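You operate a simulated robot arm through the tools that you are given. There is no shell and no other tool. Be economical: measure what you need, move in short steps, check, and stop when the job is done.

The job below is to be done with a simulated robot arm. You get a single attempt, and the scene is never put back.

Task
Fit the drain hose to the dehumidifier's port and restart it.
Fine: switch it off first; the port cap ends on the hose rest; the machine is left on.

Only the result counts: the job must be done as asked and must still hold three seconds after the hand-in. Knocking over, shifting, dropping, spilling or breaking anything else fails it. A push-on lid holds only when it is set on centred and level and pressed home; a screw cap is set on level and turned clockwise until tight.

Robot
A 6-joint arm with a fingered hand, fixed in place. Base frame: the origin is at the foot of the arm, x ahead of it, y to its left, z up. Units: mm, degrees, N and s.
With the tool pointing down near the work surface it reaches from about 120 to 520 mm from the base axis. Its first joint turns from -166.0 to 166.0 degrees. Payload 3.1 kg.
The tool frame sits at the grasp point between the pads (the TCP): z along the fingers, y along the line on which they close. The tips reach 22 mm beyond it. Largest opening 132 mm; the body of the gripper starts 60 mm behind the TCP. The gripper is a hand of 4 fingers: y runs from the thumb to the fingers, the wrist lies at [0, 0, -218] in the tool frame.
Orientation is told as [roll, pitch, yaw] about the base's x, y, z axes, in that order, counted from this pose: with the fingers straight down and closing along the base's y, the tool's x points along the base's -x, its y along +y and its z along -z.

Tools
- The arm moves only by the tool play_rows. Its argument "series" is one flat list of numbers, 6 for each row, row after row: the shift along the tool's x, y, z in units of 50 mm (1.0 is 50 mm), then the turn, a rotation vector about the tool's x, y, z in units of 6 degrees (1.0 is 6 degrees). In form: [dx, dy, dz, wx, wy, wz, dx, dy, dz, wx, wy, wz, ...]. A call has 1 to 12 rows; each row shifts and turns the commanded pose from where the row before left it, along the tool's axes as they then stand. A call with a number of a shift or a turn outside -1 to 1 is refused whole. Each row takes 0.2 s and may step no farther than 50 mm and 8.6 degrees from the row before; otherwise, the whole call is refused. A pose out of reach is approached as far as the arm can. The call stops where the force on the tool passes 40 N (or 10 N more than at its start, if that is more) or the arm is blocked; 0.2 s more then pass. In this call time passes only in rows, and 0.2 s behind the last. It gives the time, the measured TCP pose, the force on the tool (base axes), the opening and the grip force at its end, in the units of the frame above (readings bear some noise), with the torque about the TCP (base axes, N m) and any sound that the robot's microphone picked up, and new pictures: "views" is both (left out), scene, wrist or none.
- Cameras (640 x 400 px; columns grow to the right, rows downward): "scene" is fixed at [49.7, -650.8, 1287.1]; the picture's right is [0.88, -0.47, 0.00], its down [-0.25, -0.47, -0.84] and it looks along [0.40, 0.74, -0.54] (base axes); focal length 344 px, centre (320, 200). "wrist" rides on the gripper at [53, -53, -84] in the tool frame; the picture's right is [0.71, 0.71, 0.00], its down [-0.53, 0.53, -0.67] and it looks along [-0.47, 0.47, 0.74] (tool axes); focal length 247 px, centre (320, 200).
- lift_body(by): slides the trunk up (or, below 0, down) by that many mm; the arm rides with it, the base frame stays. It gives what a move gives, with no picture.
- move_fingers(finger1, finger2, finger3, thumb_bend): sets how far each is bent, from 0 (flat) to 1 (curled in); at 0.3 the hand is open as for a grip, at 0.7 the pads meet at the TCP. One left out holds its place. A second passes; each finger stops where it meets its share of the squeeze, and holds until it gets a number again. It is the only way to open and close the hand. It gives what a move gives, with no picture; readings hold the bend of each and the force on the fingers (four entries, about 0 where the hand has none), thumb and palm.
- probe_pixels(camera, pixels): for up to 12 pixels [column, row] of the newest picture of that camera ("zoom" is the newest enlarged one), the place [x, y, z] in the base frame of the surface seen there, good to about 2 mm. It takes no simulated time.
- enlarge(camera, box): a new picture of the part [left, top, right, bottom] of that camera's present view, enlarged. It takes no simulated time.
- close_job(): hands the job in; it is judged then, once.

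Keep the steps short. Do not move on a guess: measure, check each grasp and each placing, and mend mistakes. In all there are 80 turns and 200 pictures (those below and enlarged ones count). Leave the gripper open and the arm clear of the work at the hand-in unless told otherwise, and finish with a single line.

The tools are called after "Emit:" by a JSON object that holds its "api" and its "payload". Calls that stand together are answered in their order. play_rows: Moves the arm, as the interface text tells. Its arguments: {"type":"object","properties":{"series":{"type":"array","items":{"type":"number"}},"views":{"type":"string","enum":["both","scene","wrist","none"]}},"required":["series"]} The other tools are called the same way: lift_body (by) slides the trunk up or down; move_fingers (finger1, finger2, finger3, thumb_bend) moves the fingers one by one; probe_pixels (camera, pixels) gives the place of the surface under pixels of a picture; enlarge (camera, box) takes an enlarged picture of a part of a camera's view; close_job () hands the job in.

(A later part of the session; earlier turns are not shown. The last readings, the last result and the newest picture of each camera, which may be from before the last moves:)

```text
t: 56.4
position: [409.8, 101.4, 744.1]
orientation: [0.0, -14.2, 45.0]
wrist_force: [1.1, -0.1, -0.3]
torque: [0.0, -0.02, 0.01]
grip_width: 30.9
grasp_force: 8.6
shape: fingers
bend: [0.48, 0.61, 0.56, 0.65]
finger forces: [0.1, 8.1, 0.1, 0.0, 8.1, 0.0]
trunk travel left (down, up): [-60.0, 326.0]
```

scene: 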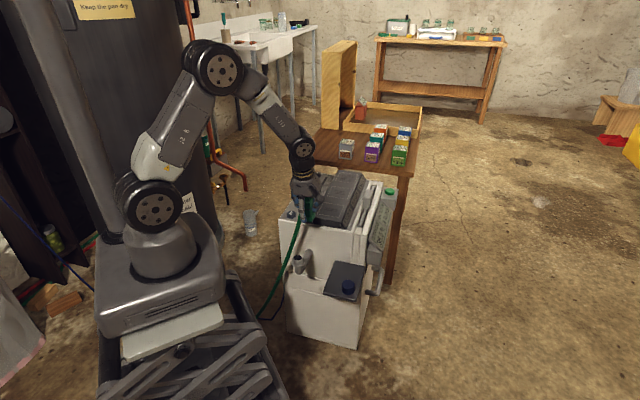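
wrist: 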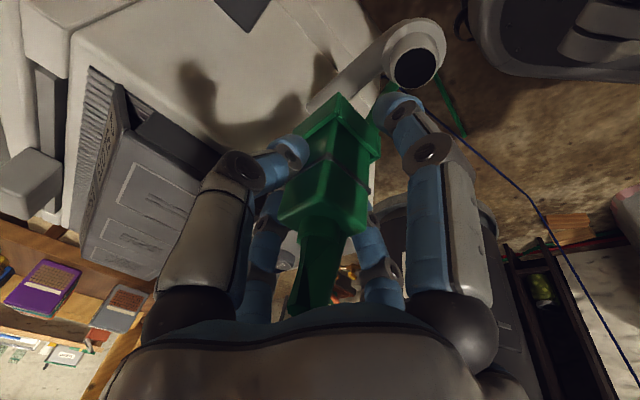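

The forearm is flatter now. I'll drop the trunk the remaining 60 mm and move over the port, restoring the exact 15° tilt.

Emit:
{"api": "lift_body", "payload": {"by": -60}}

Emit:
{"api": "play_rows", "payload": {"series": [0.278, 0.092, 0.033, 0, -0.067, 0, 0.278, 0.092, 0.033, 0, -0.066, 0, 0.278, 0.092, 0.033, 0, 0, 0, 0.278, 0.092, 0.033, 0, 0, 0], "views": "both"}}

Emit:
{"api": "enlarge", "payload": {"camera": "scene", "box": [260, 215, 340, 275]}}

```text
t: 57.4
position: [409.5, 100.9, 684.6]
orientation: [-0.1, -14.2, 44.9]
wrist_force: [-0.5, 0.3, -1.2]
torque: [0.01, -0.01, -0.04]
grip_width: 30.5
grasp_force: 8.1
shape: fingers
bend: [0.48, 0.61, 0.56, 0.65]
finger forces: [0.1, 8.1, 0.0, 0.0, 8.0, 0.1]
trunk travel left (down, up): [0.0, 386.0]
```

```text
t: 58.4
position: [361.3, 76.7, 664.7]
orientation: [0.0, -15.0, 45.0]
wrist_force: [-0.6, -0.1, -0.8]
torque: [0.02, 0.01, 0.01]
grip_width: 30.7
grasp_force: 8.4
shape: fingers
bend: [0.48, 0.61, 0.56, 0.65]
finger forces: [0.0, 8.2, 0.0, 0.1, 8.1, 0.0]
trunk travel left (down, up): [0.0, 386.0]
```

scene: 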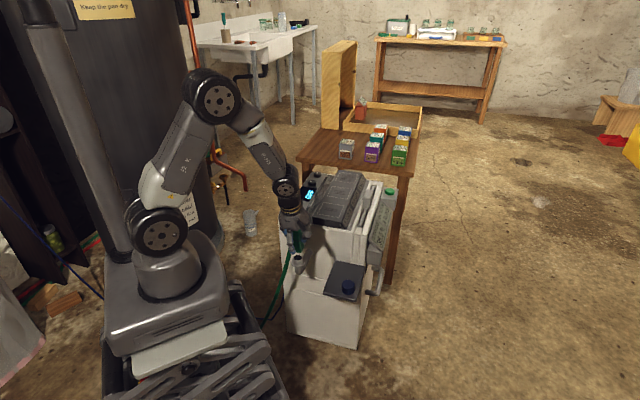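
wrist: 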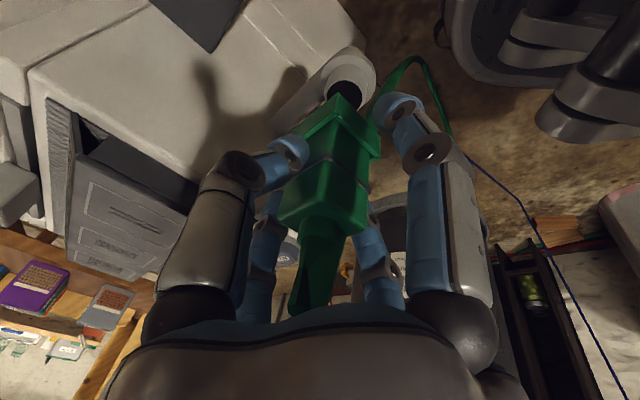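

```text
6.67 times, centred on (300, 245) of scene
```

zoom: 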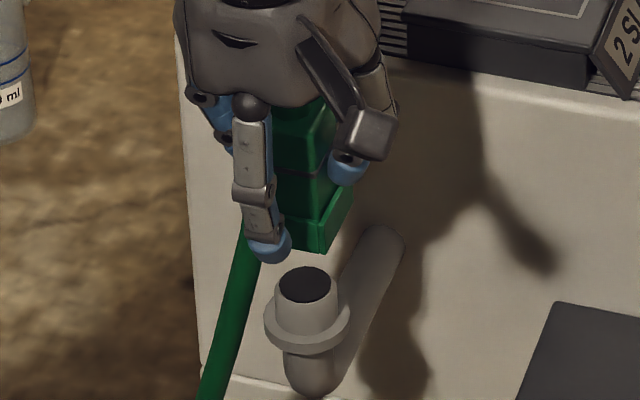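

Now over the port, with the fitting upright. I'll measure the fitting's and neck's exact positions before lowering.

Emit:
{"api": "enlarge", "payload": {"camera": "wrist", "box": [268, 80, 396, 240]}}

Emit:
{"api": "enlarge", "payload": {"camera": "scene", "box": [284, 225, 332, 265]}}

Emit:
{"api": "probe_pixels", "payload": {"camera": "scene", "pixels": [[305, 257], [306, 256], [300, 257], [311, 257], [301, 262], [309, 262], [306, 260], [308, 248], [310, 250], [312, 247], [305, 237], [308, 235]]}}

Emit:
{"api": "probe_pixels", "payload": {"camera": "wrist", "pixels": [[320, 195], [305, 180], [300, 200], [345, 180], [355, 200], [310, 213], [345, 222], [340, 130], [360, 140], [320, 130], [335, 205], [325, 216]]}}

```text
2.50 times, centred on (332, 160) of wrist
```

zoom: 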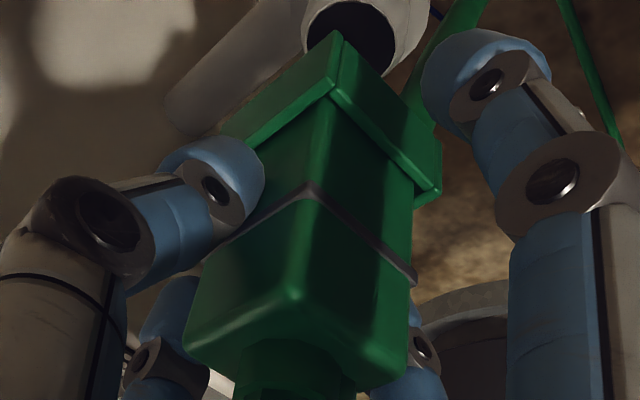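

```text
10.00 times, centred on (308, 245) of scene
```

zoom: 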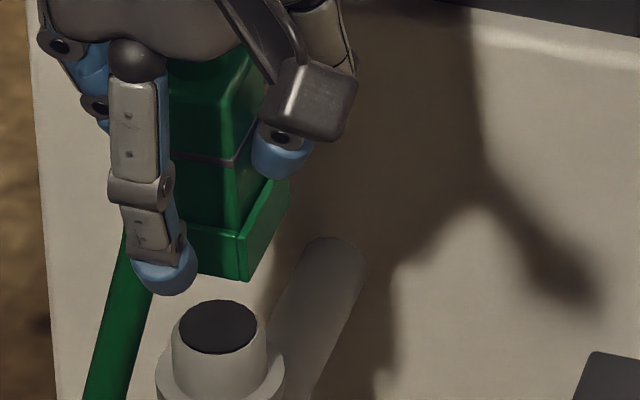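

```text
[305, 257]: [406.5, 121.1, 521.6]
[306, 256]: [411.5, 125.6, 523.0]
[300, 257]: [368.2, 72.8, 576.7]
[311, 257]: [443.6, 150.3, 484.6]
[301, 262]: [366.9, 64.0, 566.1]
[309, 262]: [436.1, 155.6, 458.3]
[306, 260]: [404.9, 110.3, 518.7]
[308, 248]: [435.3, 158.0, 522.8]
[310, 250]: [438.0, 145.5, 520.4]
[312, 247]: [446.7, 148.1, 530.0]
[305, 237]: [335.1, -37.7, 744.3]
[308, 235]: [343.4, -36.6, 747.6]
```

```text
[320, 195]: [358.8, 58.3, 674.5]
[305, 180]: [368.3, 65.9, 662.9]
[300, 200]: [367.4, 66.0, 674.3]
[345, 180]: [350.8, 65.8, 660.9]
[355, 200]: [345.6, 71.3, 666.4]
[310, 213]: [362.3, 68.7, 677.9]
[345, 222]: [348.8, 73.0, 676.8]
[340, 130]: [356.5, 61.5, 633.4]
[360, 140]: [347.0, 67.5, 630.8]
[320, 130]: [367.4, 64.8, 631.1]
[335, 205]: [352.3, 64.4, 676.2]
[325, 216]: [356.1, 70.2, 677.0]
```

The fitting looks about 3 mm off to the left of the port axis. I'll probe both vertical edges of its front face to be sure.

Emit:
{"api": "probe_pixels", "payload": {"camera": "wrist", "pixels": [[366, 175], [368, 175], [369, 178], [328, 170], [326, 175], [324, 175], [281, 212], [290, 205], [364, 228], [360, 229], [302, 222], [278, 214]]}}

Emit:
{"api": "enlarge", "payload": {"camera": "wrist", "box": [310, 70, 390, 120]}}

Emit:
{"api": "probe_pixels", "payload": {"camera": "wrist", "pixels": [[342, 82], [330, 86], [355, 100], [344, 90], [358, 84], [366, 80], [326, 90], [350, 79]]}}

```text
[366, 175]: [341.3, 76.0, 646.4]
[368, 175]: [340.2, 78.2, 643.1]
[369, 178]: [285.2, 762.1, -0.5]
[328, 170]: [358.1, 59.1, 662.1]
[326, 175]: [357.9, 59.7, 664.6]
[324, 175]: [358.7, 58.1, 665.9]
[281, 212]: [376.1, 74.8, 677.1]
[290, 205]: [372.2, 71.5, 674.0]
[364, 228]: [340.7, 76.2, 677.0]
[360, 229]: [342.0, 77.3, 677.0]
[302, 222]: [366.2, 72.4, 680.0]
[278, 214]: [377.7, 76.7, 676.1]
```

```text
8.00 times, centred on (350, 95) of wrist
```

zoom: 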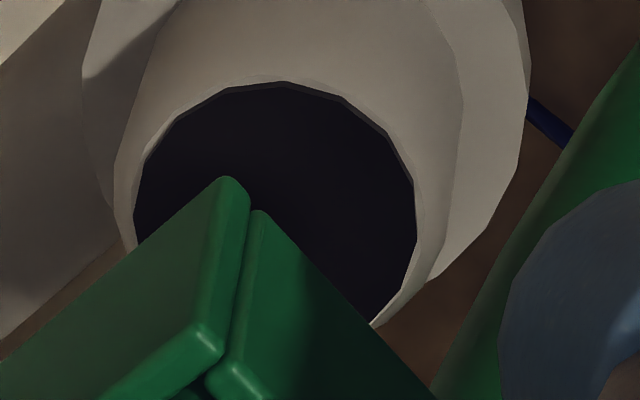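

```text
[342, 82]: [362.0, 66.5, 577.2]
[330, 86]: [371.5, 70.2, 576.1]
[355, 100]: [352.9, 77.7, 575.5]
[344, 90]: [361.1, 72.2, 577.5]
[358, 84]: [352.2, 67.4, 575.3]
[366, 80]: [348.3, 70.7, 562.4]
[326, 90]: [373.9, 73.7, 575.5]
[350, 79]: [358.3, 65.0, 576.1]
```

The fitting's centre is (u 308.8, v -198.9) and the neck's is about (u 309.4, v -199.8), so it's within 1 mm. I'll correct that and lower 32 mm vertically to just above the neck.

Emit:
{"api": "play_rows", "payload": {"series": [-0.012, -0.018, 0, 0, 0, 0, 0.052, 0, 0.193, 0, 0, 0, 0.052, 0, 0.193, 0, 0, 0, 0.062, 0, 0.232, 0, 0, 0], "views": "both"}}

Emit:
{"api": "enlarge", "payload": {"camera": "scene", "box": [276, 235, 324, 275]}}

Emit:
{"api": "enlarge", "payload": {"camera": "wrist", "box": [268, 80, 396, 160]}}

```text
t: 59.4
position: [363.4, 76.6, 633.1]
orientation: [0.1, -14.6, 45.0]
wrist_force: [-0.3, -0.1, -0.5]
torque: [0.04, 0.0, 0.02]
grip_width: 30.4
grasp_force: 8.4
shape: fingers
bend: [0.48, 0.61, 0.56, 0.65]
finger forces: [0.0, 8.1, 0.1, 0.1, 8.2, 0.0]
trunk travel left (down, up): [0.0, 386.0]
```

scene: 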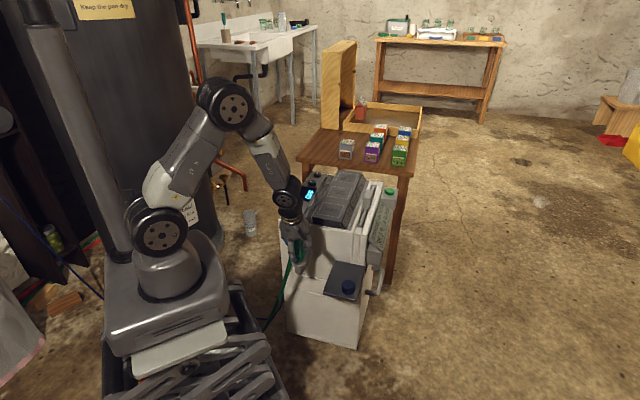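
wrist: 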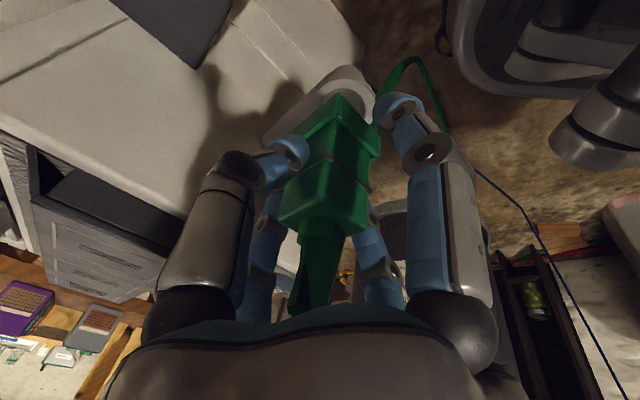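

```text
10.00 times, centred on (300, 255) of scene
```

zoom: 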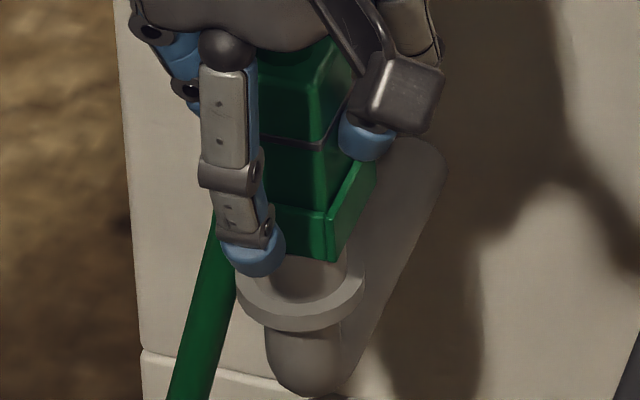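

```text
5.00 times, centred on (332, 120) of wrist
```

zoom: 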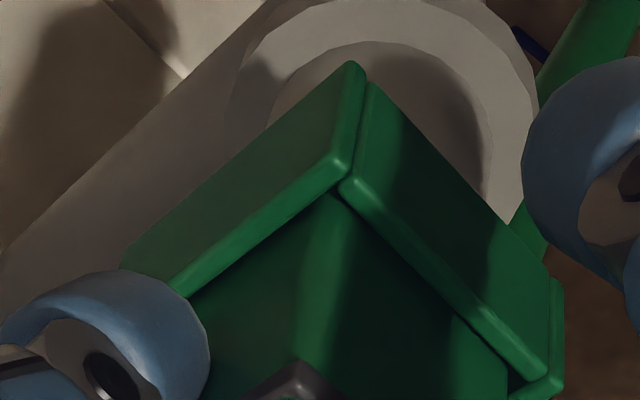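

The pose is slipping off (tilt 14.6°, x +2.4), so the wrist limit returns as I go lower with the tilted hand. It's safer to set the fitting on a roomier part of the rest and regrip it with a vertical hand. I'll rise and carry it back over the rest at (465, 16).

Emit:
{"api": "play_rows", "payload": {"series": [-0.166, 0, -0.618, 0, 0, 0, -0.193, -0.783, 0.052, 0, 0, 0, -0.193, -0.783, 0.052, 0, 0, 0, -0.193, -0.783, 0.052, 0, 0, 0], "views": "both"}}

Emit:
{"api": "enlarge", "payload": {"camera": "scene", "box": [310, 215, 390, 295]}}

```text
t: 60.4
position: [465.9, 16.7, 663.1]
orientation: [0.0, -14.9, 45.0]
wrist_force: [0.0, 0.4, -1.0]
torque: [-0.04, 0.01, -0.01]
grip_width: 30.9
grasp_force: 7.8
shape: fingers
bend: [0.48, 0.61, 0.56, 0.65]
finger forces: [0.0, 8.0, 0.1, 0.1, 7.9, 0.1]
trunk travel left (down, up): [0.0, 386.0]
```

scene: 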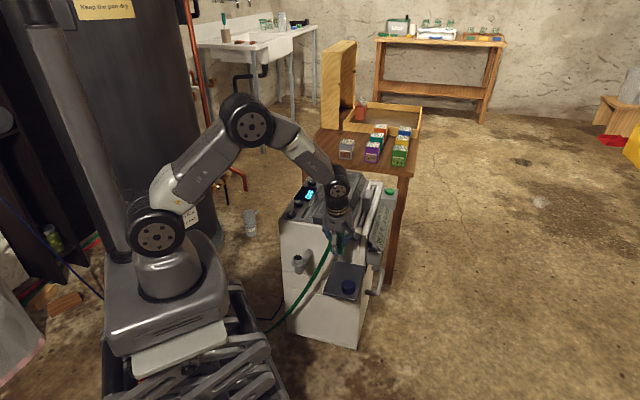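
wrist: 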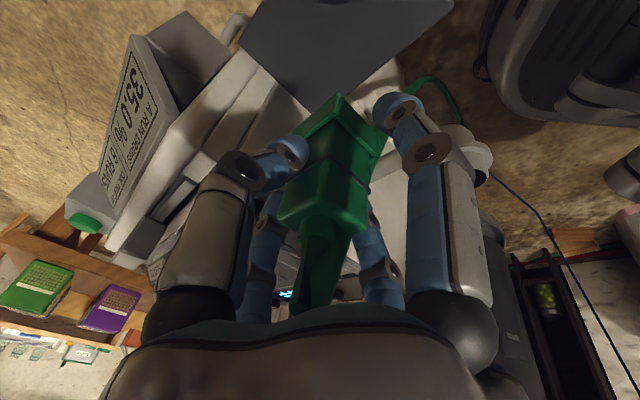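

```text
5.00 times, centred on (350, 255) of scene
```

zoom: 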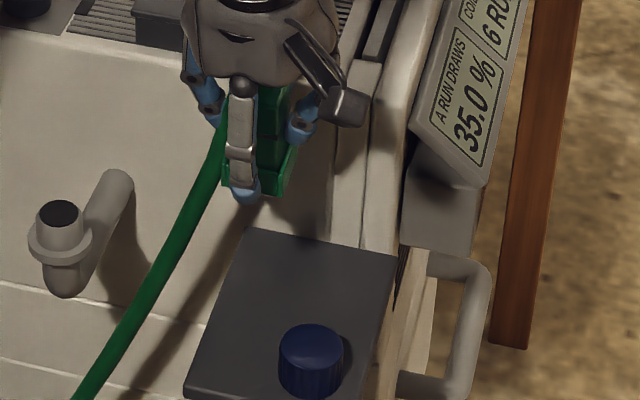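

Over the rest. I'll shift 3 mm to the right and lower about 105 mm vertically, stopping 9 mm above the plate.

Emit:
{"api": "play_rows", "payload": {"series": [0.173, -0.06, 0.643, 0, 0, 0, 0.173, 0, 0.643, 0, 0, 0, 0.2, 0, 0.74, 0, 0, 0], "views": "both"}}

Emit:
{"api": "enlarge", "payload": {"camera": "scene", "box": [310, 225, 390, 305]}}

```text
t: 61.2
position: [467.6, 14.7, 558.3]
orientation: [0.0, -15.0, 45.1]
wrist_force: [0.8, -0.9, -1.0]
torque: [0.01, 0.01, 0.03]
grip_width: 30.6
grasp_force: 7.8
shape: fingers
bend: [0.48, 0.61, 0.56, 0.65]
finger forces: [0.1, 8.0, 0.0, 0.0, 8.0, 0.1]
trunk travel left (down, up): [0.0, 386.0]
```

scene: 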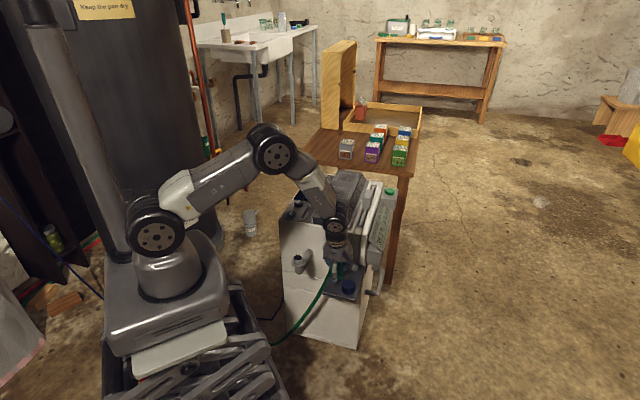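
wrist: 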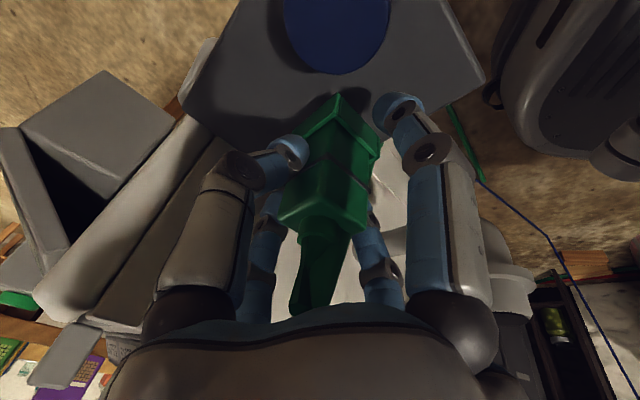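

```text
5.00 times, centred on (350, 265) of scene
```

zoom: 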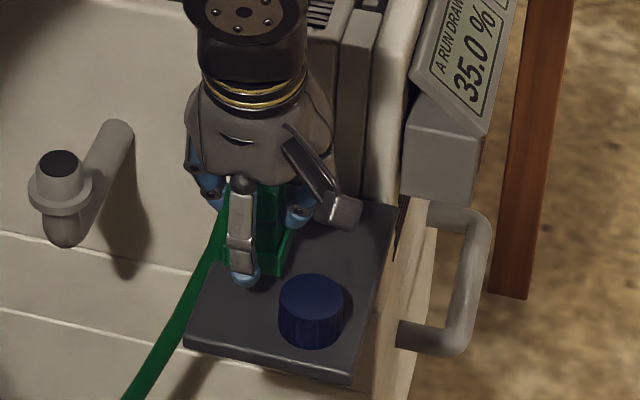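

Well placed, and clear of the cap. I'll lower gently to contact.

Emit:
{"api": "play_rows", "payload": {"series": [0.021, 0, 0.077, 0, 0, 0, 0.016, 0, 0.058, 0, 0, 0, 0.01, 0, 0.038, 0, 0, 0, 0.005, 0, 0.019, 0, 0, 0], "views": "scene"}}

Emit:
{"api": "enlarge", "payload": {"camera": "scene", "box": [320, 245, 376, 295]}}

```text
t: 62.2
position: [468.2, 13.2, 550.3]
orientation: [0.0, -15.0, 45.0]
wrist_force: [0.4, 0.4, -1.0]
torque: [-0.01, 0.01, -0.03]
grip_width: 30.8
grasp_force: 8.5
shape: fingers
bend: [0.48, 0.61, 0.56, 0.65]
finger forces: [0.0, 8.0, 0.0, 0.1, 8.0, 0.0]
trunk travel left (down, up): [0.0, 386.0]
```

scene: 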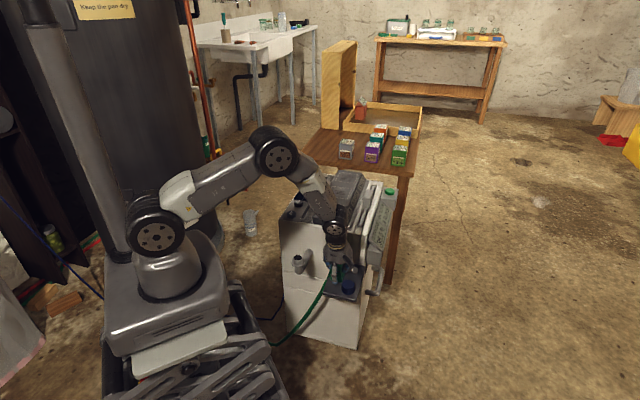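

```text
8.00 times, centred on (348, 270) of scene
```

zoom: 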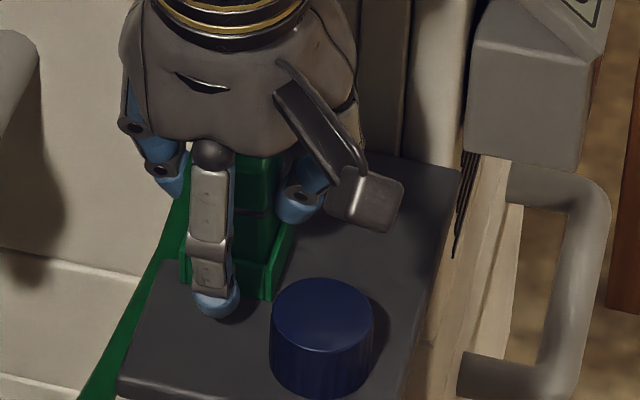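

No force yet, so I'll go a few more millimetres.

Emit:
{"api": "play_rows", "payload": {"series": [0.005, 0, 0.019, 0, 0, 0, 0.005, 0, 0.019, 0, 0, 0, 0.005, 0, 0.019, 0, 0, 0], "views": "none"}}

```text
t: 63.0
position: [467.9, 13.3, 547.3]
orientation: [-0.3, -15.0, 45.2]
wrist_force: [0.1, 1.3, 11.4]
torque: [0.11, 0.01, -0.03]
grip_width: 31.0
grasp_force: 10.8
shape: fingers
bend: [0.48, 0.61, 0.56, 0.65]
finger forces: [0.1, 10.9, 0.0, 0.0, 10.1, 0.0]
trunk travel left (down, up): [0.0, 386.0]
```

It's standing on the plate (11 N). I'll open the side fingers, withdraw along the tool axis, and level the hand.

Emit:
{"api": "move_fingers", "payload": {"finger2": 0.5, "thumb_bend": 0.5}}

Emit:
{"api": "play_rows", "payload": {"series": [0, 0, -0.3, 0, 0, 0, 0, 0, -0.8, 0, 0, 0, 0, 0, -0.8, 0, 0, 0, 0, 0, -0.4, 0, 0.83, 0, 0, 0, 0, 0, 0.83, 0, 0, 0, 0, 0, 0.84, 0], "views": "both"}}

Emit:
{"api": "enlarge", "payload": {"camera": "scene", "box": [320, 235, 384, 295]}}

```text
t: 64.0
position: [467.9, 14.1, 545.8]
orientation: [0.0, -15.0, 45.0]
wrist_force: [0.3, -0.5, -0.4]
torque: [0.03, -0.03, 0.0]
grip_width: 42.4
grasp_force: 0.1
shape: fingers
bend: [0.48, 0.5, 0.56, 0.5]
finger forces: [0.0, 0.1, 0.0, 0.1, 0.1, 0.1]
trunk travel left (down, up): [0.0, 386.0]
```

```text
t: 65.4
position: [445.7, -9.5, 658.3]
orientation: [-0.1, 0.3, 45.0]
wrist_force: [1.1, -0.1, 0.1]
torque: [-0.02, 0.0, 0.0]
grip_width: 43.1
grasp_force: 0.0
shape: fingers
bend: [0.48, 0.5, 0.56, 0.5]
finger forces: [0.1, 0.0, 0.0, 0.1, 0.0, 0.0]
trunk travel left (down, up): [0.0, 386.0]
```

scene: 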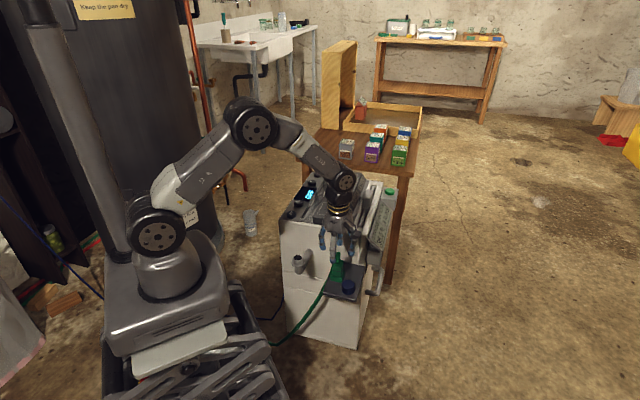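
wrist: 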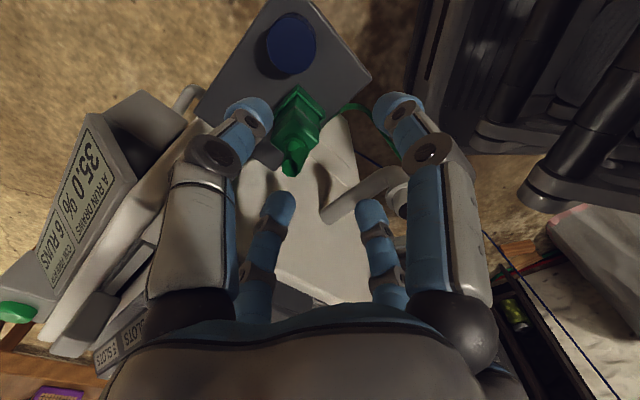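

```text
6.67 times, centred on (352, 265) of scene
```

zoom: 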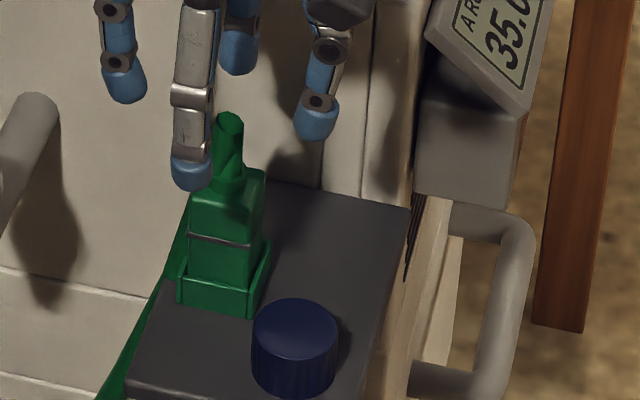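

The fitting stands upright on the plate beside the cap. I'll measure its new position.

Emit:
{"api": "enlarge", "payload": {"camera": "wrist", "box": [258, 80, 338, 180]}}

Emit:
{"api": "probe_pixels", "payload": {"camera": "wrist", "pixels": [[305, 125], [312, 120], [316, 125], [297, 125], [285, 125], [280, 120], [279, 130], [275, 130], [277, 141], [290, 133], [308, 145], [311, 143]]}}

```text
4.00 times, centred on (298, 130) of wrist
```

zoom: 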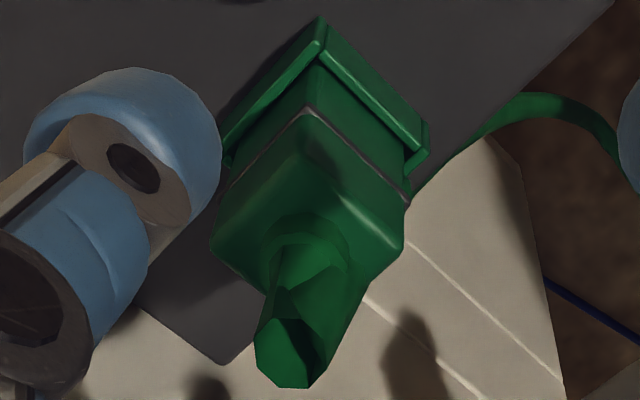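

```text
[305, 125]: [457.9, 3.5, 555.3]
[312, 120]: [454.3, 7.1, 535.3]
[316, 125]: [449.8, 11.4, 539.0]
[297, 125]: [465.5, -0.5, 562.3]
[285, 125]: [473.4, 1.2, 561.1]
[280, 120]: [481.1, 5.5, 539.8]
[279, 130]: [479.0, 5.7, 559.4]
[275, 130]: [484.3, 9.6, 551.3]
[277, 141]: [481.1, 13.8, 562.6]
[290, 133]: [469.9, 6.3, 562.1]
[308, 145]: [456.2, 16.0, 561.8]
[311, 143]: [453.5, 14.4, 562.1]
```

The fitting's centre is (468.1, 14.4), upright and still square to the machine. I'll put the trunk back up 100 mm, set all fingers evenly, and come down over it vertically.

Emit:
{"api": "move_fingers", "payload": {"finger1": 0.5, "finger2": 0.5, "finger3": 0.5, "thumb_bend": 0.5}}

Emit:
{"api": "lift_body", "payload": {"by": 100}}

Emit:
{"api": "play_rows", "payload": {"series": [-0.654, 0.022, 0, 0, -0.05, 0, 0, 0, 0.9, 0, 0, 0, 0, 0, 0.9, 0, 0, 0, 0, 0, 0.9, 0, 0, 0], "views": "both"}}

Emit:
{"api": "enlarge", "payload": {"camera": "scene", "box": [320, 225, 384, 285]}}

```text
t: 66.4
position: [446.3, -8.1, 657.5]
orientation: [0.0, 0.1, 45.0]
wrist_force: [-0.7, 0.4, -0.1]
torque: [0.0, 0.02, 0.03]
grip_width: 41.1
grasp_force: 0.0
shape: fingers
bend: [0.5, 0.5, 0.5, 0.5]
finger forces: [0.0, 0.1, 0.0, 0.0, 0.1, 0.1]
trunk travel left (down, up): [0.0, 386.0]
```

```text
t: 67.7
position: [446.2, -9.0, 756.6]
orientation: [0.0, 0.1, 44.9]
wrist_force: [-0.8, 1.3, 0.8]
torque: [0.02, -0.02, 0.02]
grip_width: 40.9
grasp_force: 0.1
shape: fingers
bend: [0.5, 0.5, 0.5, 0.5]
finger forces: [0.0, 0.0, 0.1, 0.0, 0.0, 0.0]
trunk travel left (down, up): [-100.0, 286.0]
```

```text
t: 68.7
position: [468.6, 18.8, 620.8]
orientation: [0.0, -0.4, 45.0]
wrist_force: [1.1, -0.4, 0.1]
torque: [0.02, -0.02, -0.02]
grip_width: 40.9
grasp_force: 0.0
shape: fingers
bend: [0.5, 0.5, 0.5, 0.5]
finger forces: [0.0, 0.1, 0.0, 0.0, 0.0, 0.0]
trunk travel left (down, up): [-100.0, 286.0]
```

scene: 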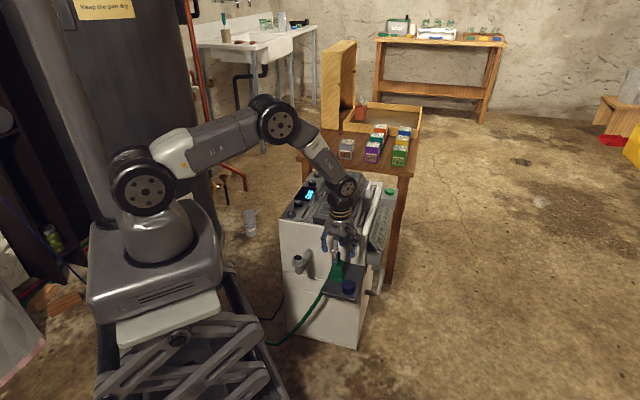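
wrist: 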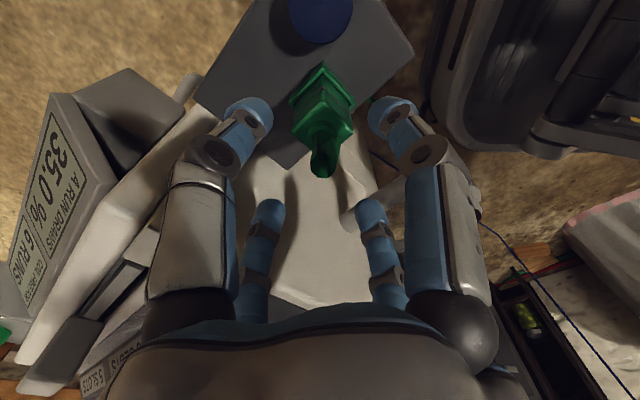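

```text
6.67 times, centred on (352, 255) of scene
```

zoom: 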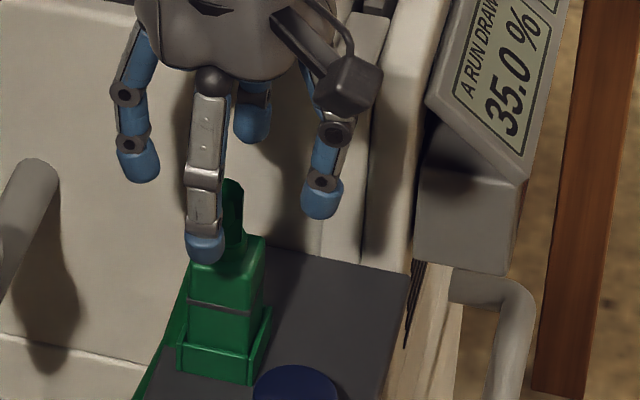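

About 3 mm off in u and v, so I'll correct that and the slight tilt, then go down to z≈585 and re-read.

Emit:
{"api": "play_rows", "payload": {"series": [0.05, -0.045, 0, 0, 0.06, 0, 0, 0, 0.35, 0, 0, 0, 0, 0, 0.35, 0, 0, 0], "views": "wrist"}}

Emit:
{"api": "enlarge", "payload": {"camera": "wrist", "box": [220, 70, 420, 230]}}

Emit:
{"api": "probe_pixels", "payload": {"camera": "wrist", "pixels": [[330, 180], [310, 180], [320, 150], [340, 160], [300, 160], [350, 185], [290, 185]]}}

```text
t: 69.5
position: [467.9, 14.0, 585.6]
orientation: [0.0, 0.1, 45.0]
wrist_force: [-0.8, -0.2, 0.0]
torque: [0.01, 0.0, -0.02]
grip_width: 41.0
grasp_force: 0.2
shape: fingers
bend: [0.5, 0.5, 0.5, 0.5]
finger forces: [0.1, 0.1, 0.1, 0.0, 0.0, 0.0]
trunk travel left (down, up): [-100.0, 286.0]
```

wrist: 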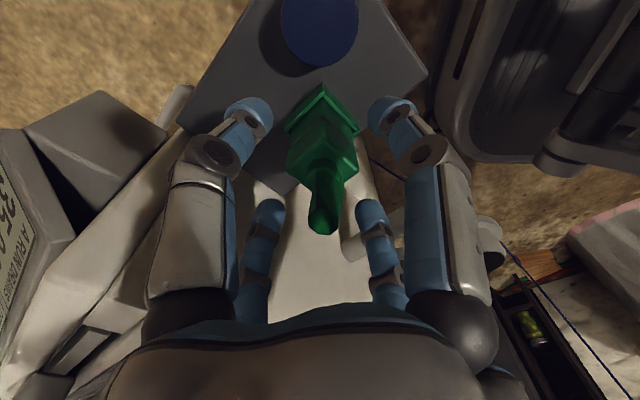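

```text
2.50 times, centred on (320, 150) of wrist
```

zoom: 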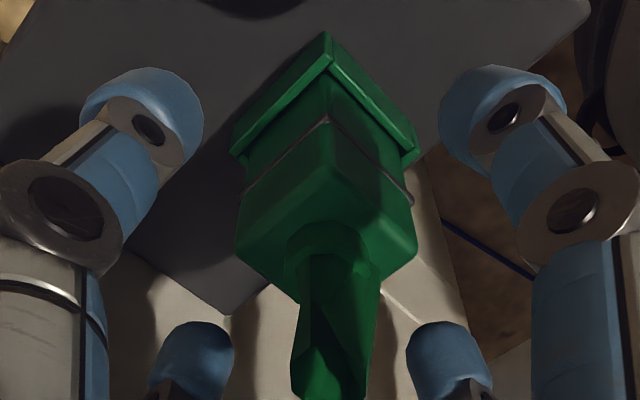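

```text
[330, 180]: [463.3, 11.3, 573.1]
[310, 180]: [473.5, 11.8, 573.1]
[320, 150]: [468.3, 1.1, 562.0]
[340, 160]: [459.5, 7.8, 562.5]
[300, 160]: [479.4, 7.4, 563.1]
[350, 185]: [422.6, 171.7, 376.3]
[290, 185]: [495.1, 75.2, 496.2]
```

Well centred and level. I'll go down to TCP z≈548.

Emit:
{"api": "play_rows", "payload": {"series": [0, 0, 0.35, 0, 0, 0, 0, 0, 0.3, 0, 0, 0, 0, 0, 0.09, 0, 0, 0], "views": "none"}}

Emit:
{"api": "move_fingers", "payload": {"finger1": 0.65, "finger2": 0.65, "finger3": 0.65, "thumb_bend": 0.65}}

Emit:
{"api": "enlarge", "payload": {"camera": "wrist", "box": [220, 70, 420, 230]}}

Emit:
{"api": "enlarge", "payload": {"camera": "scene", "box": [320, 235, 384, 295]}}

```text
t: 70.3
position: [468.4, 13.0, 548.6]
orientation: [0.0, 0.1, 45.1]
wrist_force: [-0.6, -0.1, -0.8]
torque: [0.01, 0.05, -0.02]
grip_width: 40.9
grasp_force: 0.0
shape: fingers
bend: [0.5, 0.5, 0.5, 0.5]
finger forces: [0.0, 0.0, 0.1, 0.0, 0.0, 0.1]
trunk travel left (down, up): [-100.0, 286.0]
```

```text
t: 71.3
position: [467.8, 13.1, 548.9]
orientation: [0.0, 0.1, 44.9]
wrist_force: [0.0, 0.1, 0.0]
torque: [0.0, 0.02, -0.05]
grip_width: 12.3
grasp_force: 5.3
shape: fingers
bend: [0.62, 0.61, 0.61, 0.63]
finger forces: [2.4, 2.8, 2.5, 0.1, 2.8, 0.0]
trunk travel left (down, up): [-100.0, 286.0]
```

```text
2.50 times, centred on (320, 150) of wrist
```

zoom: 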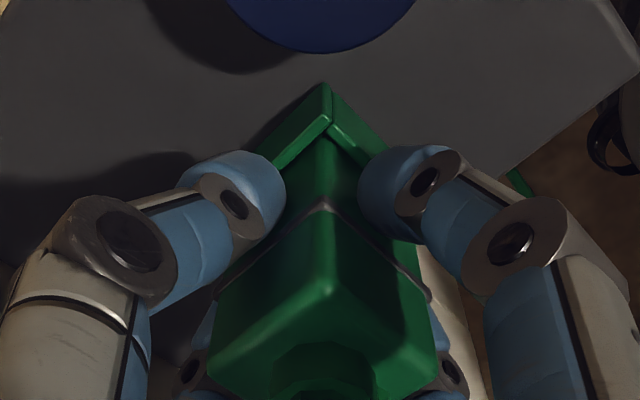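

```text
6.67 times, centred on (352, 265) of scene
```

zoom: 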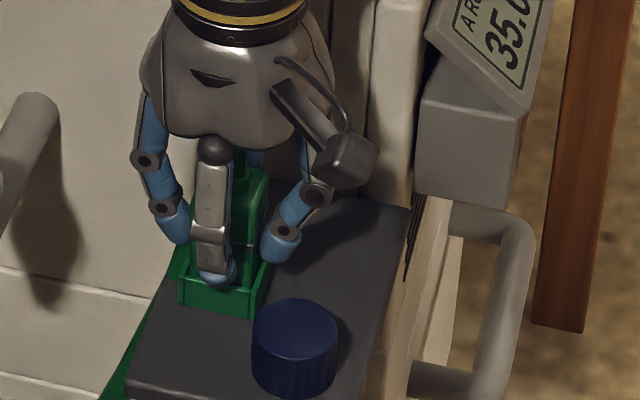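

All four fingers hold evenly and the box is square. I'll firm the grip, lift, and carry it over the port.

Emit:
{"api": "move_fingers", "payload": {"finger1": 0.9, "finger2": 0.9, "finger3": 0.9, "thumb_bend": 0.71}}

Emit:
{"api": "play_rows", "payload": {"series": [0, 0, -0.3, 0, 0, 0, 0, 0, -0.8, 0, 0, 0, 0, 0, -0.8, 0, 0, 0, 0, 0, -0.4, 0, 0, 0, 0.211, 0.807, 0, 0, 0, 0, 0.211, 0.807, 0, 0, 0, 0, 0.211, 0.807, 0, 0, 0, 0], "views": "both"}}

Emit:
{"api": "enlarge", "payload": {"camera": "scene", "box": [270, 220, 334, 280]}}

Emit:
{"api": "enlarge", "payload": {"camera": "wrist", "box": [220, 50, 420, 230]}}

```text
t: 72.3
position: [468.7, 14.3, 548.8]
orientation: [0.0, 0.1, 45.0]
wrist_force: [0.0, 0.1, 0.6]
torque: [0.0, 0.03, -0.04]
grip_width: 10.7
grasp_force: 16.6
shape: fingers
bend: [0.62, 0.61, 0.62, 0.64]
finger forces: [8.3, 8.0, 8.0, 0.0, 9.1, 0.0]
trunk travel left (down, up): [-100.0, 286.0]
```

```text
t: 73.9
position: [359.5, 80.0, 663.0]
orientation: [-0.1, 0.2, 45.1]
wrist_force: [0.0, -0.2, -0.6]
torque: [0.02, 0.02, 0.01]
grip_width: 10.7
grasp_force: 16.4
shape: fingers
bend: [0.62, 0.61, 0.62, 0.64]
finger forces: [7.9, 8.1, 8.1, 0.0, 8.9, 0.0]
trunk travel left (down, up): [-100.0, 286.0]
```

scene: 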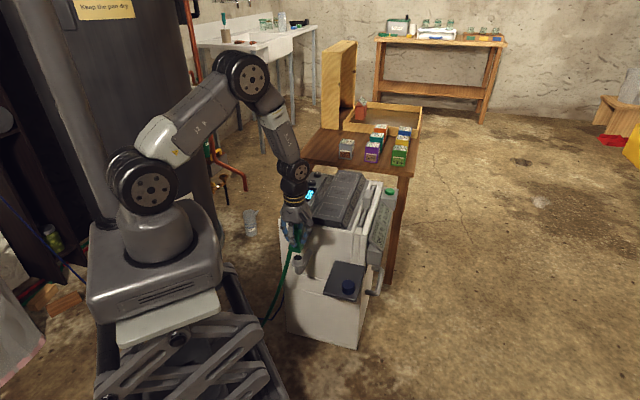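
wrist: 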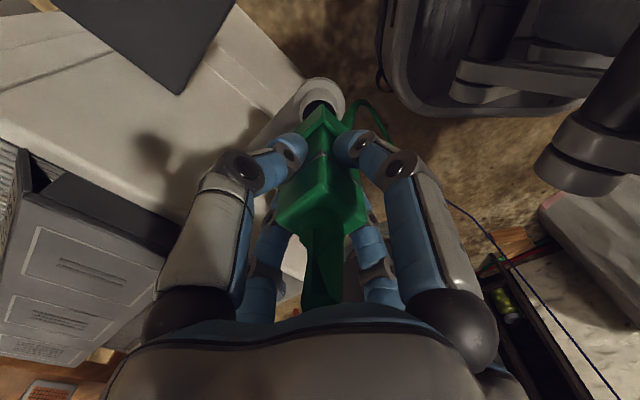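

```text
6.67 times, centred on (302, 250) of scene
```

zoom: 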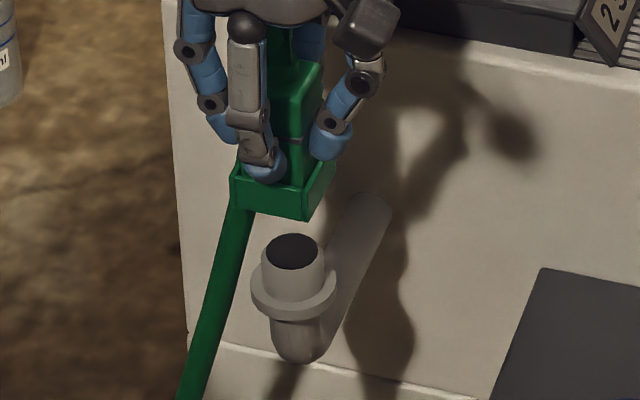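

```text
2.22 times, centred on (320, 140) of wrist
```

zoom: 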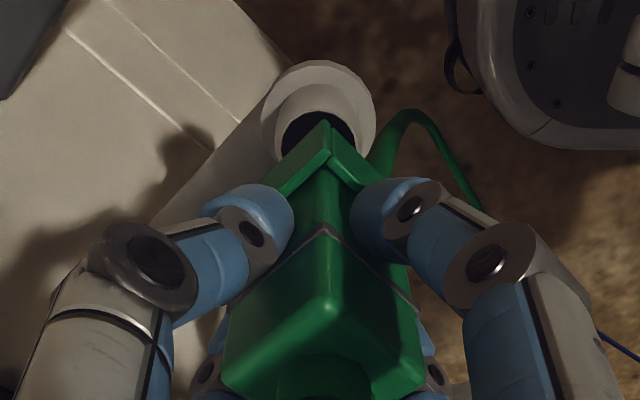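

I'll measure the fitting and the neck again here.

Emit:
{"api": "probe_pixels", "payload": {"camera": "wrist", "pixels": [[300, 195], [310, 185], [306, 175], [335, 185], [345, 190], [355, 210], [338, 175], [280, 222], [364, 222], [322, 188], [322, 175], [290, 210]]}}

Emit:
{"api": "enlarge", "payload": {"camera": "wrist", "box": [288, 70, 352, 110]}}

Emit:
{"api": "probe_pixels", "payload": {"camera": "zoom", "pixels": [[140, 320], [180, 240], [250, 200], [320, 190], [390, 205], [450, 250], [490, 320], [60, 200], [320, 60], [580, 200], [320, 140]]}}

```text
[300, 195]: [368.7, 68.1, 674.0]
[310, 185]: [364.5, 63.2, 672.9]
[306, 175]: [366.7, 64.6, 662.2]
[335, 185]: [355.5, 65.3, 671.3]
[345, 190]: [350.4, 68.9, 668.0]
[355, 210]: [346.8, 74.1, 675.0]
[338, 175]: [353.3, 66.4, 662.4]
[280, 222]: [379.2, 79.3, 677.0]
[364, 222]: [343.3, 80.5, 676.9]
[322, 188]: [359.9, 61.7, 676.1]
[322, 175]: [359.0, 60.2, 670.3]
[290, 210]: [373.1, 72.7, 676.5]
```

```text
10.00 times, centred on (320, 90) of wrist
```

zoom: 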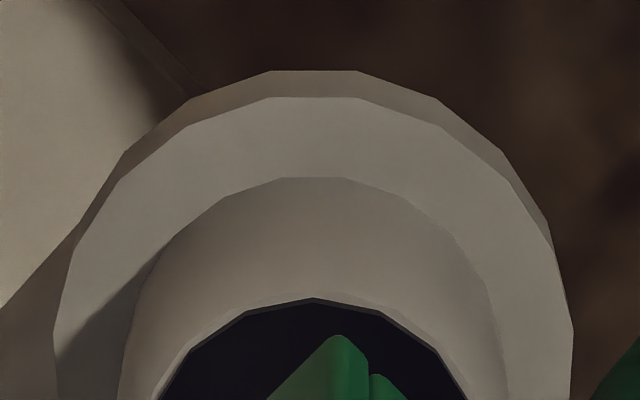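

```text
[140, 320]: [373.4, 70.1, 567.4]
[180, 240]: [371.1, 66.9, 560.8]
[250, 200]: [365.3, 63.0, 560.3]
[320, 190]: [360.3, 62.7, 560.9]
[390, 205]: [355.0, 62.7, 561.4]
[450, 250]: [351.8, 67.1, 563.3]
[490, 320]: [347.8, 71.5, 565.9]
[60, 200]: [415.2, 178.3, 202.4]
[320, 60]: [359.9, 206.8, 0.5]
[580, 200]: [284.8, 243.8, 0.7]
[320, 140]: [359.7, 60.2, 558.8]
```

The fitting's centre is about (360.5, 80) and the neck's about (360.4, 77.2), so I'll shift 2.6 mm in -y and lower to just above the neck.

Emit:
{"api": "play_rows", "payload": {"series": [0.037, -0.037, 0, 0, 0, 0, 0, 0, 0.25, 0, 0, 0, 0, 0, 0.25, 0, 0, 0], "views": "both"}}

Emit:
{"api": "enlarge", "payload": {"camera": "scene", "box": [276, 235, 324, 275]}}

Emit:
{"api": "enlarge", "payload": {"camera": "wrist", "box": [270, 70, 370, 135]}}

Emit:
{"api": "probe_pixels", "payload": {"camera": "wrist", "pixels": [[310, 185], [306, 175], [300, 195], [335, 185], [338, 175], [345, 190]]}}

```text
t: 74.7
position: [359.8, 75.7, 639.4]
orientation: [0.0, 0.1, 45.0]
wrist_force: [0.1, 0.5, -0.4]
torque: [-0.02, -0.01, 0.0]
grip_width: 10.6
grasp_force: 16.1
shape: fingers
bend: [0.62, 0.61, 0.62, 0.64]
finger forces: [8.0, 8.1, 7.9, 0.0, 8.9, 0.0]
trunk travel left (down, up): [-100.0, 286.0]
```

scene: 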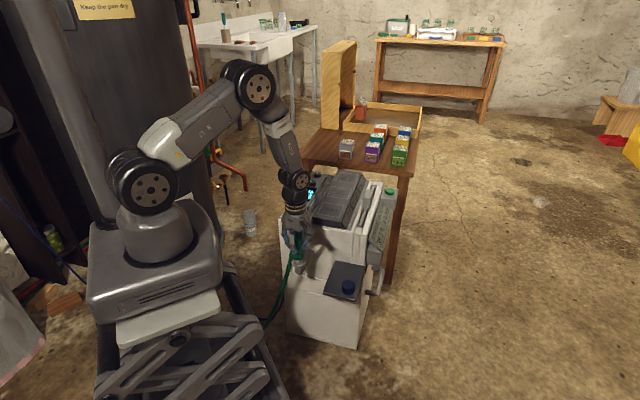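
wrist: 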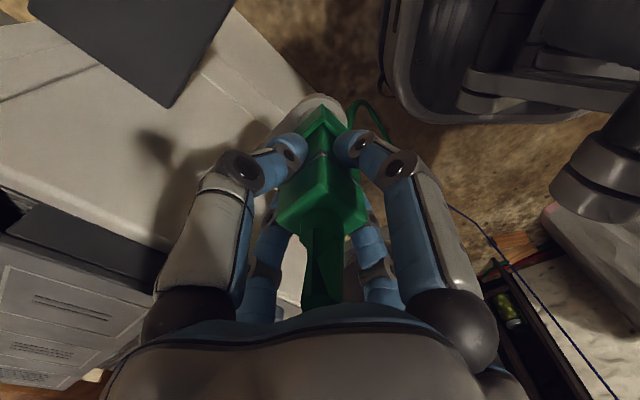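

```text
10.00 times, centred on (300, 255) of scene
```

zoom: 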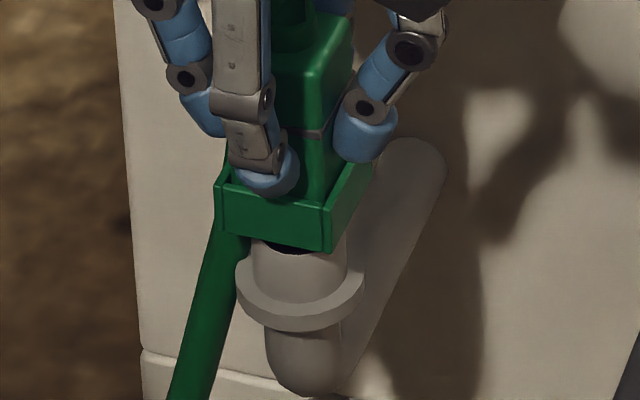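

```text
6.15 times, centred on (320, 102) of wrist
```

zoom: 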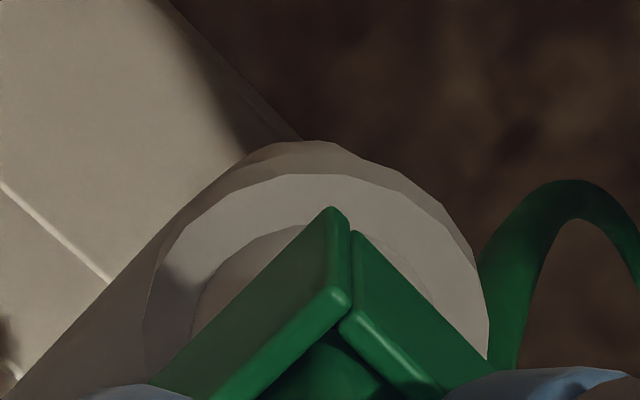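

```text
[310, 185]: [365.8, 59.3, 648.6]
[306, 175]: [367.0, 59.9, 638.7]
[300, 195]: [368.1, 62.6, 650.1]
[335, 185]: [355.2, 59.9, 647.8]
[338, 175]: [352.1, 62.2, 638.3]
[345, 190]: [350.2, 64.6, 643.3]
```

After settling, the fitting's centre is (360.4, 75.4). I'll nudge +1.5 mm in y, then lower slowly onto the neck while watching the force.

Emit:
{"api": "play_rows", "payload": {"series": [-0.021, 0.021, 0.1, 0, 0, 0, 0, 0, 0.06, 0, 0, 0, 0, 0, 0.06, 0, 0, 0, 0, 0, 0.06, 0, 0, 0], "views": "scene"}}

Emit:
{"api": "enlarge", "payload": {"camera": "scene", "box": [276, 235, 324, 275]}}

```text
t: 75.7
position: [361.5, 74.7, 625.4]
orientation: [0.0, 0.1, 45.1]
wrist_force: [0.1, -0.1, -0.9]
torque: [-0.03, 0.01, -0.01]
grip_width: 10.5
grasp_force: 16.3
shape: fingers
bend: [0.62, 0.61, 0.62, 0.64]
finger forces: [8.0, 8.1, 8.0, 0.0, 8.9, 0.0]
trunk travel left (down, up): [-100.0, 286.0]
```

scene: 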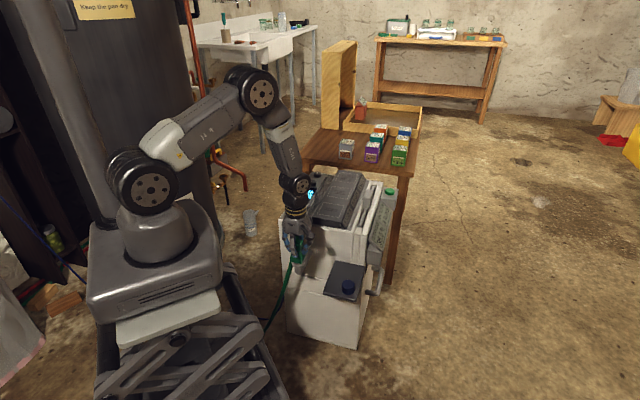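

```text
10.00 times, centred on (300, 255) of scene
```

zoom: 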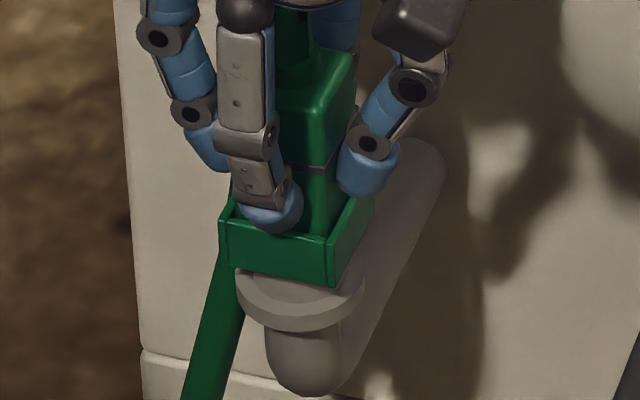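

No force at z 625, so the neck is entering the socket. I'll keep going down in 2 mm steps.

Emit:
{"api": "play_rows", "payload": {"series": [0, 0, 0.04, 0, 0, 0, 0, 0, 0.04, 0, 0, 0, 0, 0, 0.04, 0, 0, 0], "views": "none"}}

Emit:
{"api": "play_rows", "payload": {"series": [0, 0, 0.03, 0, 0, 0, 0, 0, 0.03, 0, 0, 0, 0, 0, 0.03, 0, 0, 0], "views": "both"}}

Emit:
{"api": "enlarge", "payload": {"camera": "scene", "box": [276, 235, 324, 275]}}

```text
t: 76.5
position: [360.7, 76.2, 620.1]
orientation: [-0.1, 0.1, 45.0]
wrist_force: [-0.1, -1.2, -0.5]
torque: [0.06, 0.0, 0.01]
grip_width: 10.3
grasp_force: 16.4
shape: fingers
bend: [0.62, 0.61, 0.62, 0.64]
finger forces: [8.1, 8.1, 8.0, 0.0, 8.8, 0.0]
trunk travel left (down, up): [-100.0, 286.0]
```

```text
t: 77.3
position: [361.6, 76.0, 617.6]
orientation: [-0.2, -0.2, 45.0]
wrist_force: [1.3, 4.0, 31.7]
torque: [0.15, -0.03, -0.02]
grip_width: 9.6
grasp_force: 23.6
shape: fingers
bend: [0.63, 0.61, 0.62, 0.65]
finger forces: [11.2, 11.7, 11.9, 0.0, 12.2, 0.0]
trunk travel left (down, up): [-100.0, 286.0]
heard: snap
```

scene: 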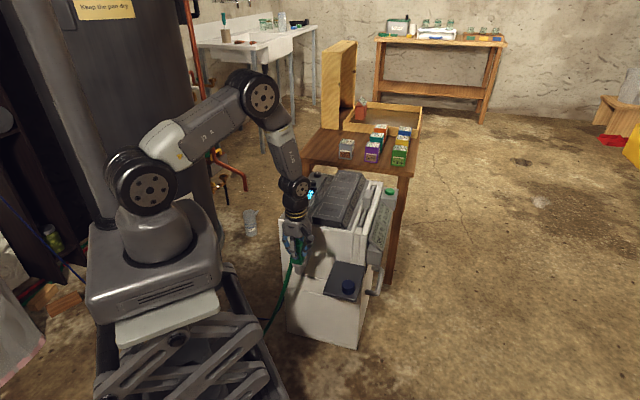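
wrist: 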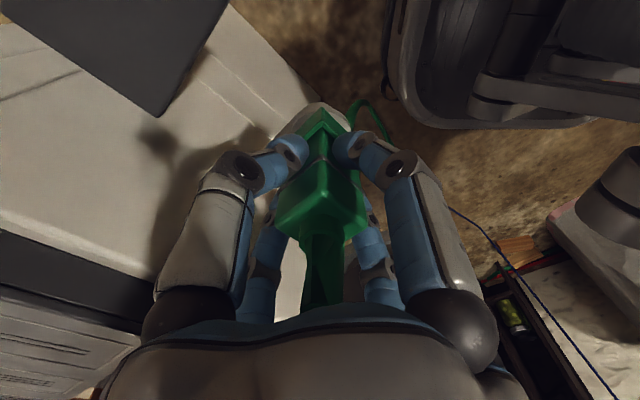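

```text
10.00 times, centred on (300, 255) of scene
```

zoom: 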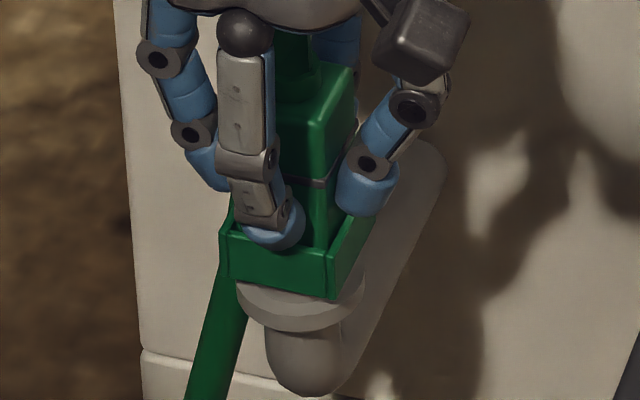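

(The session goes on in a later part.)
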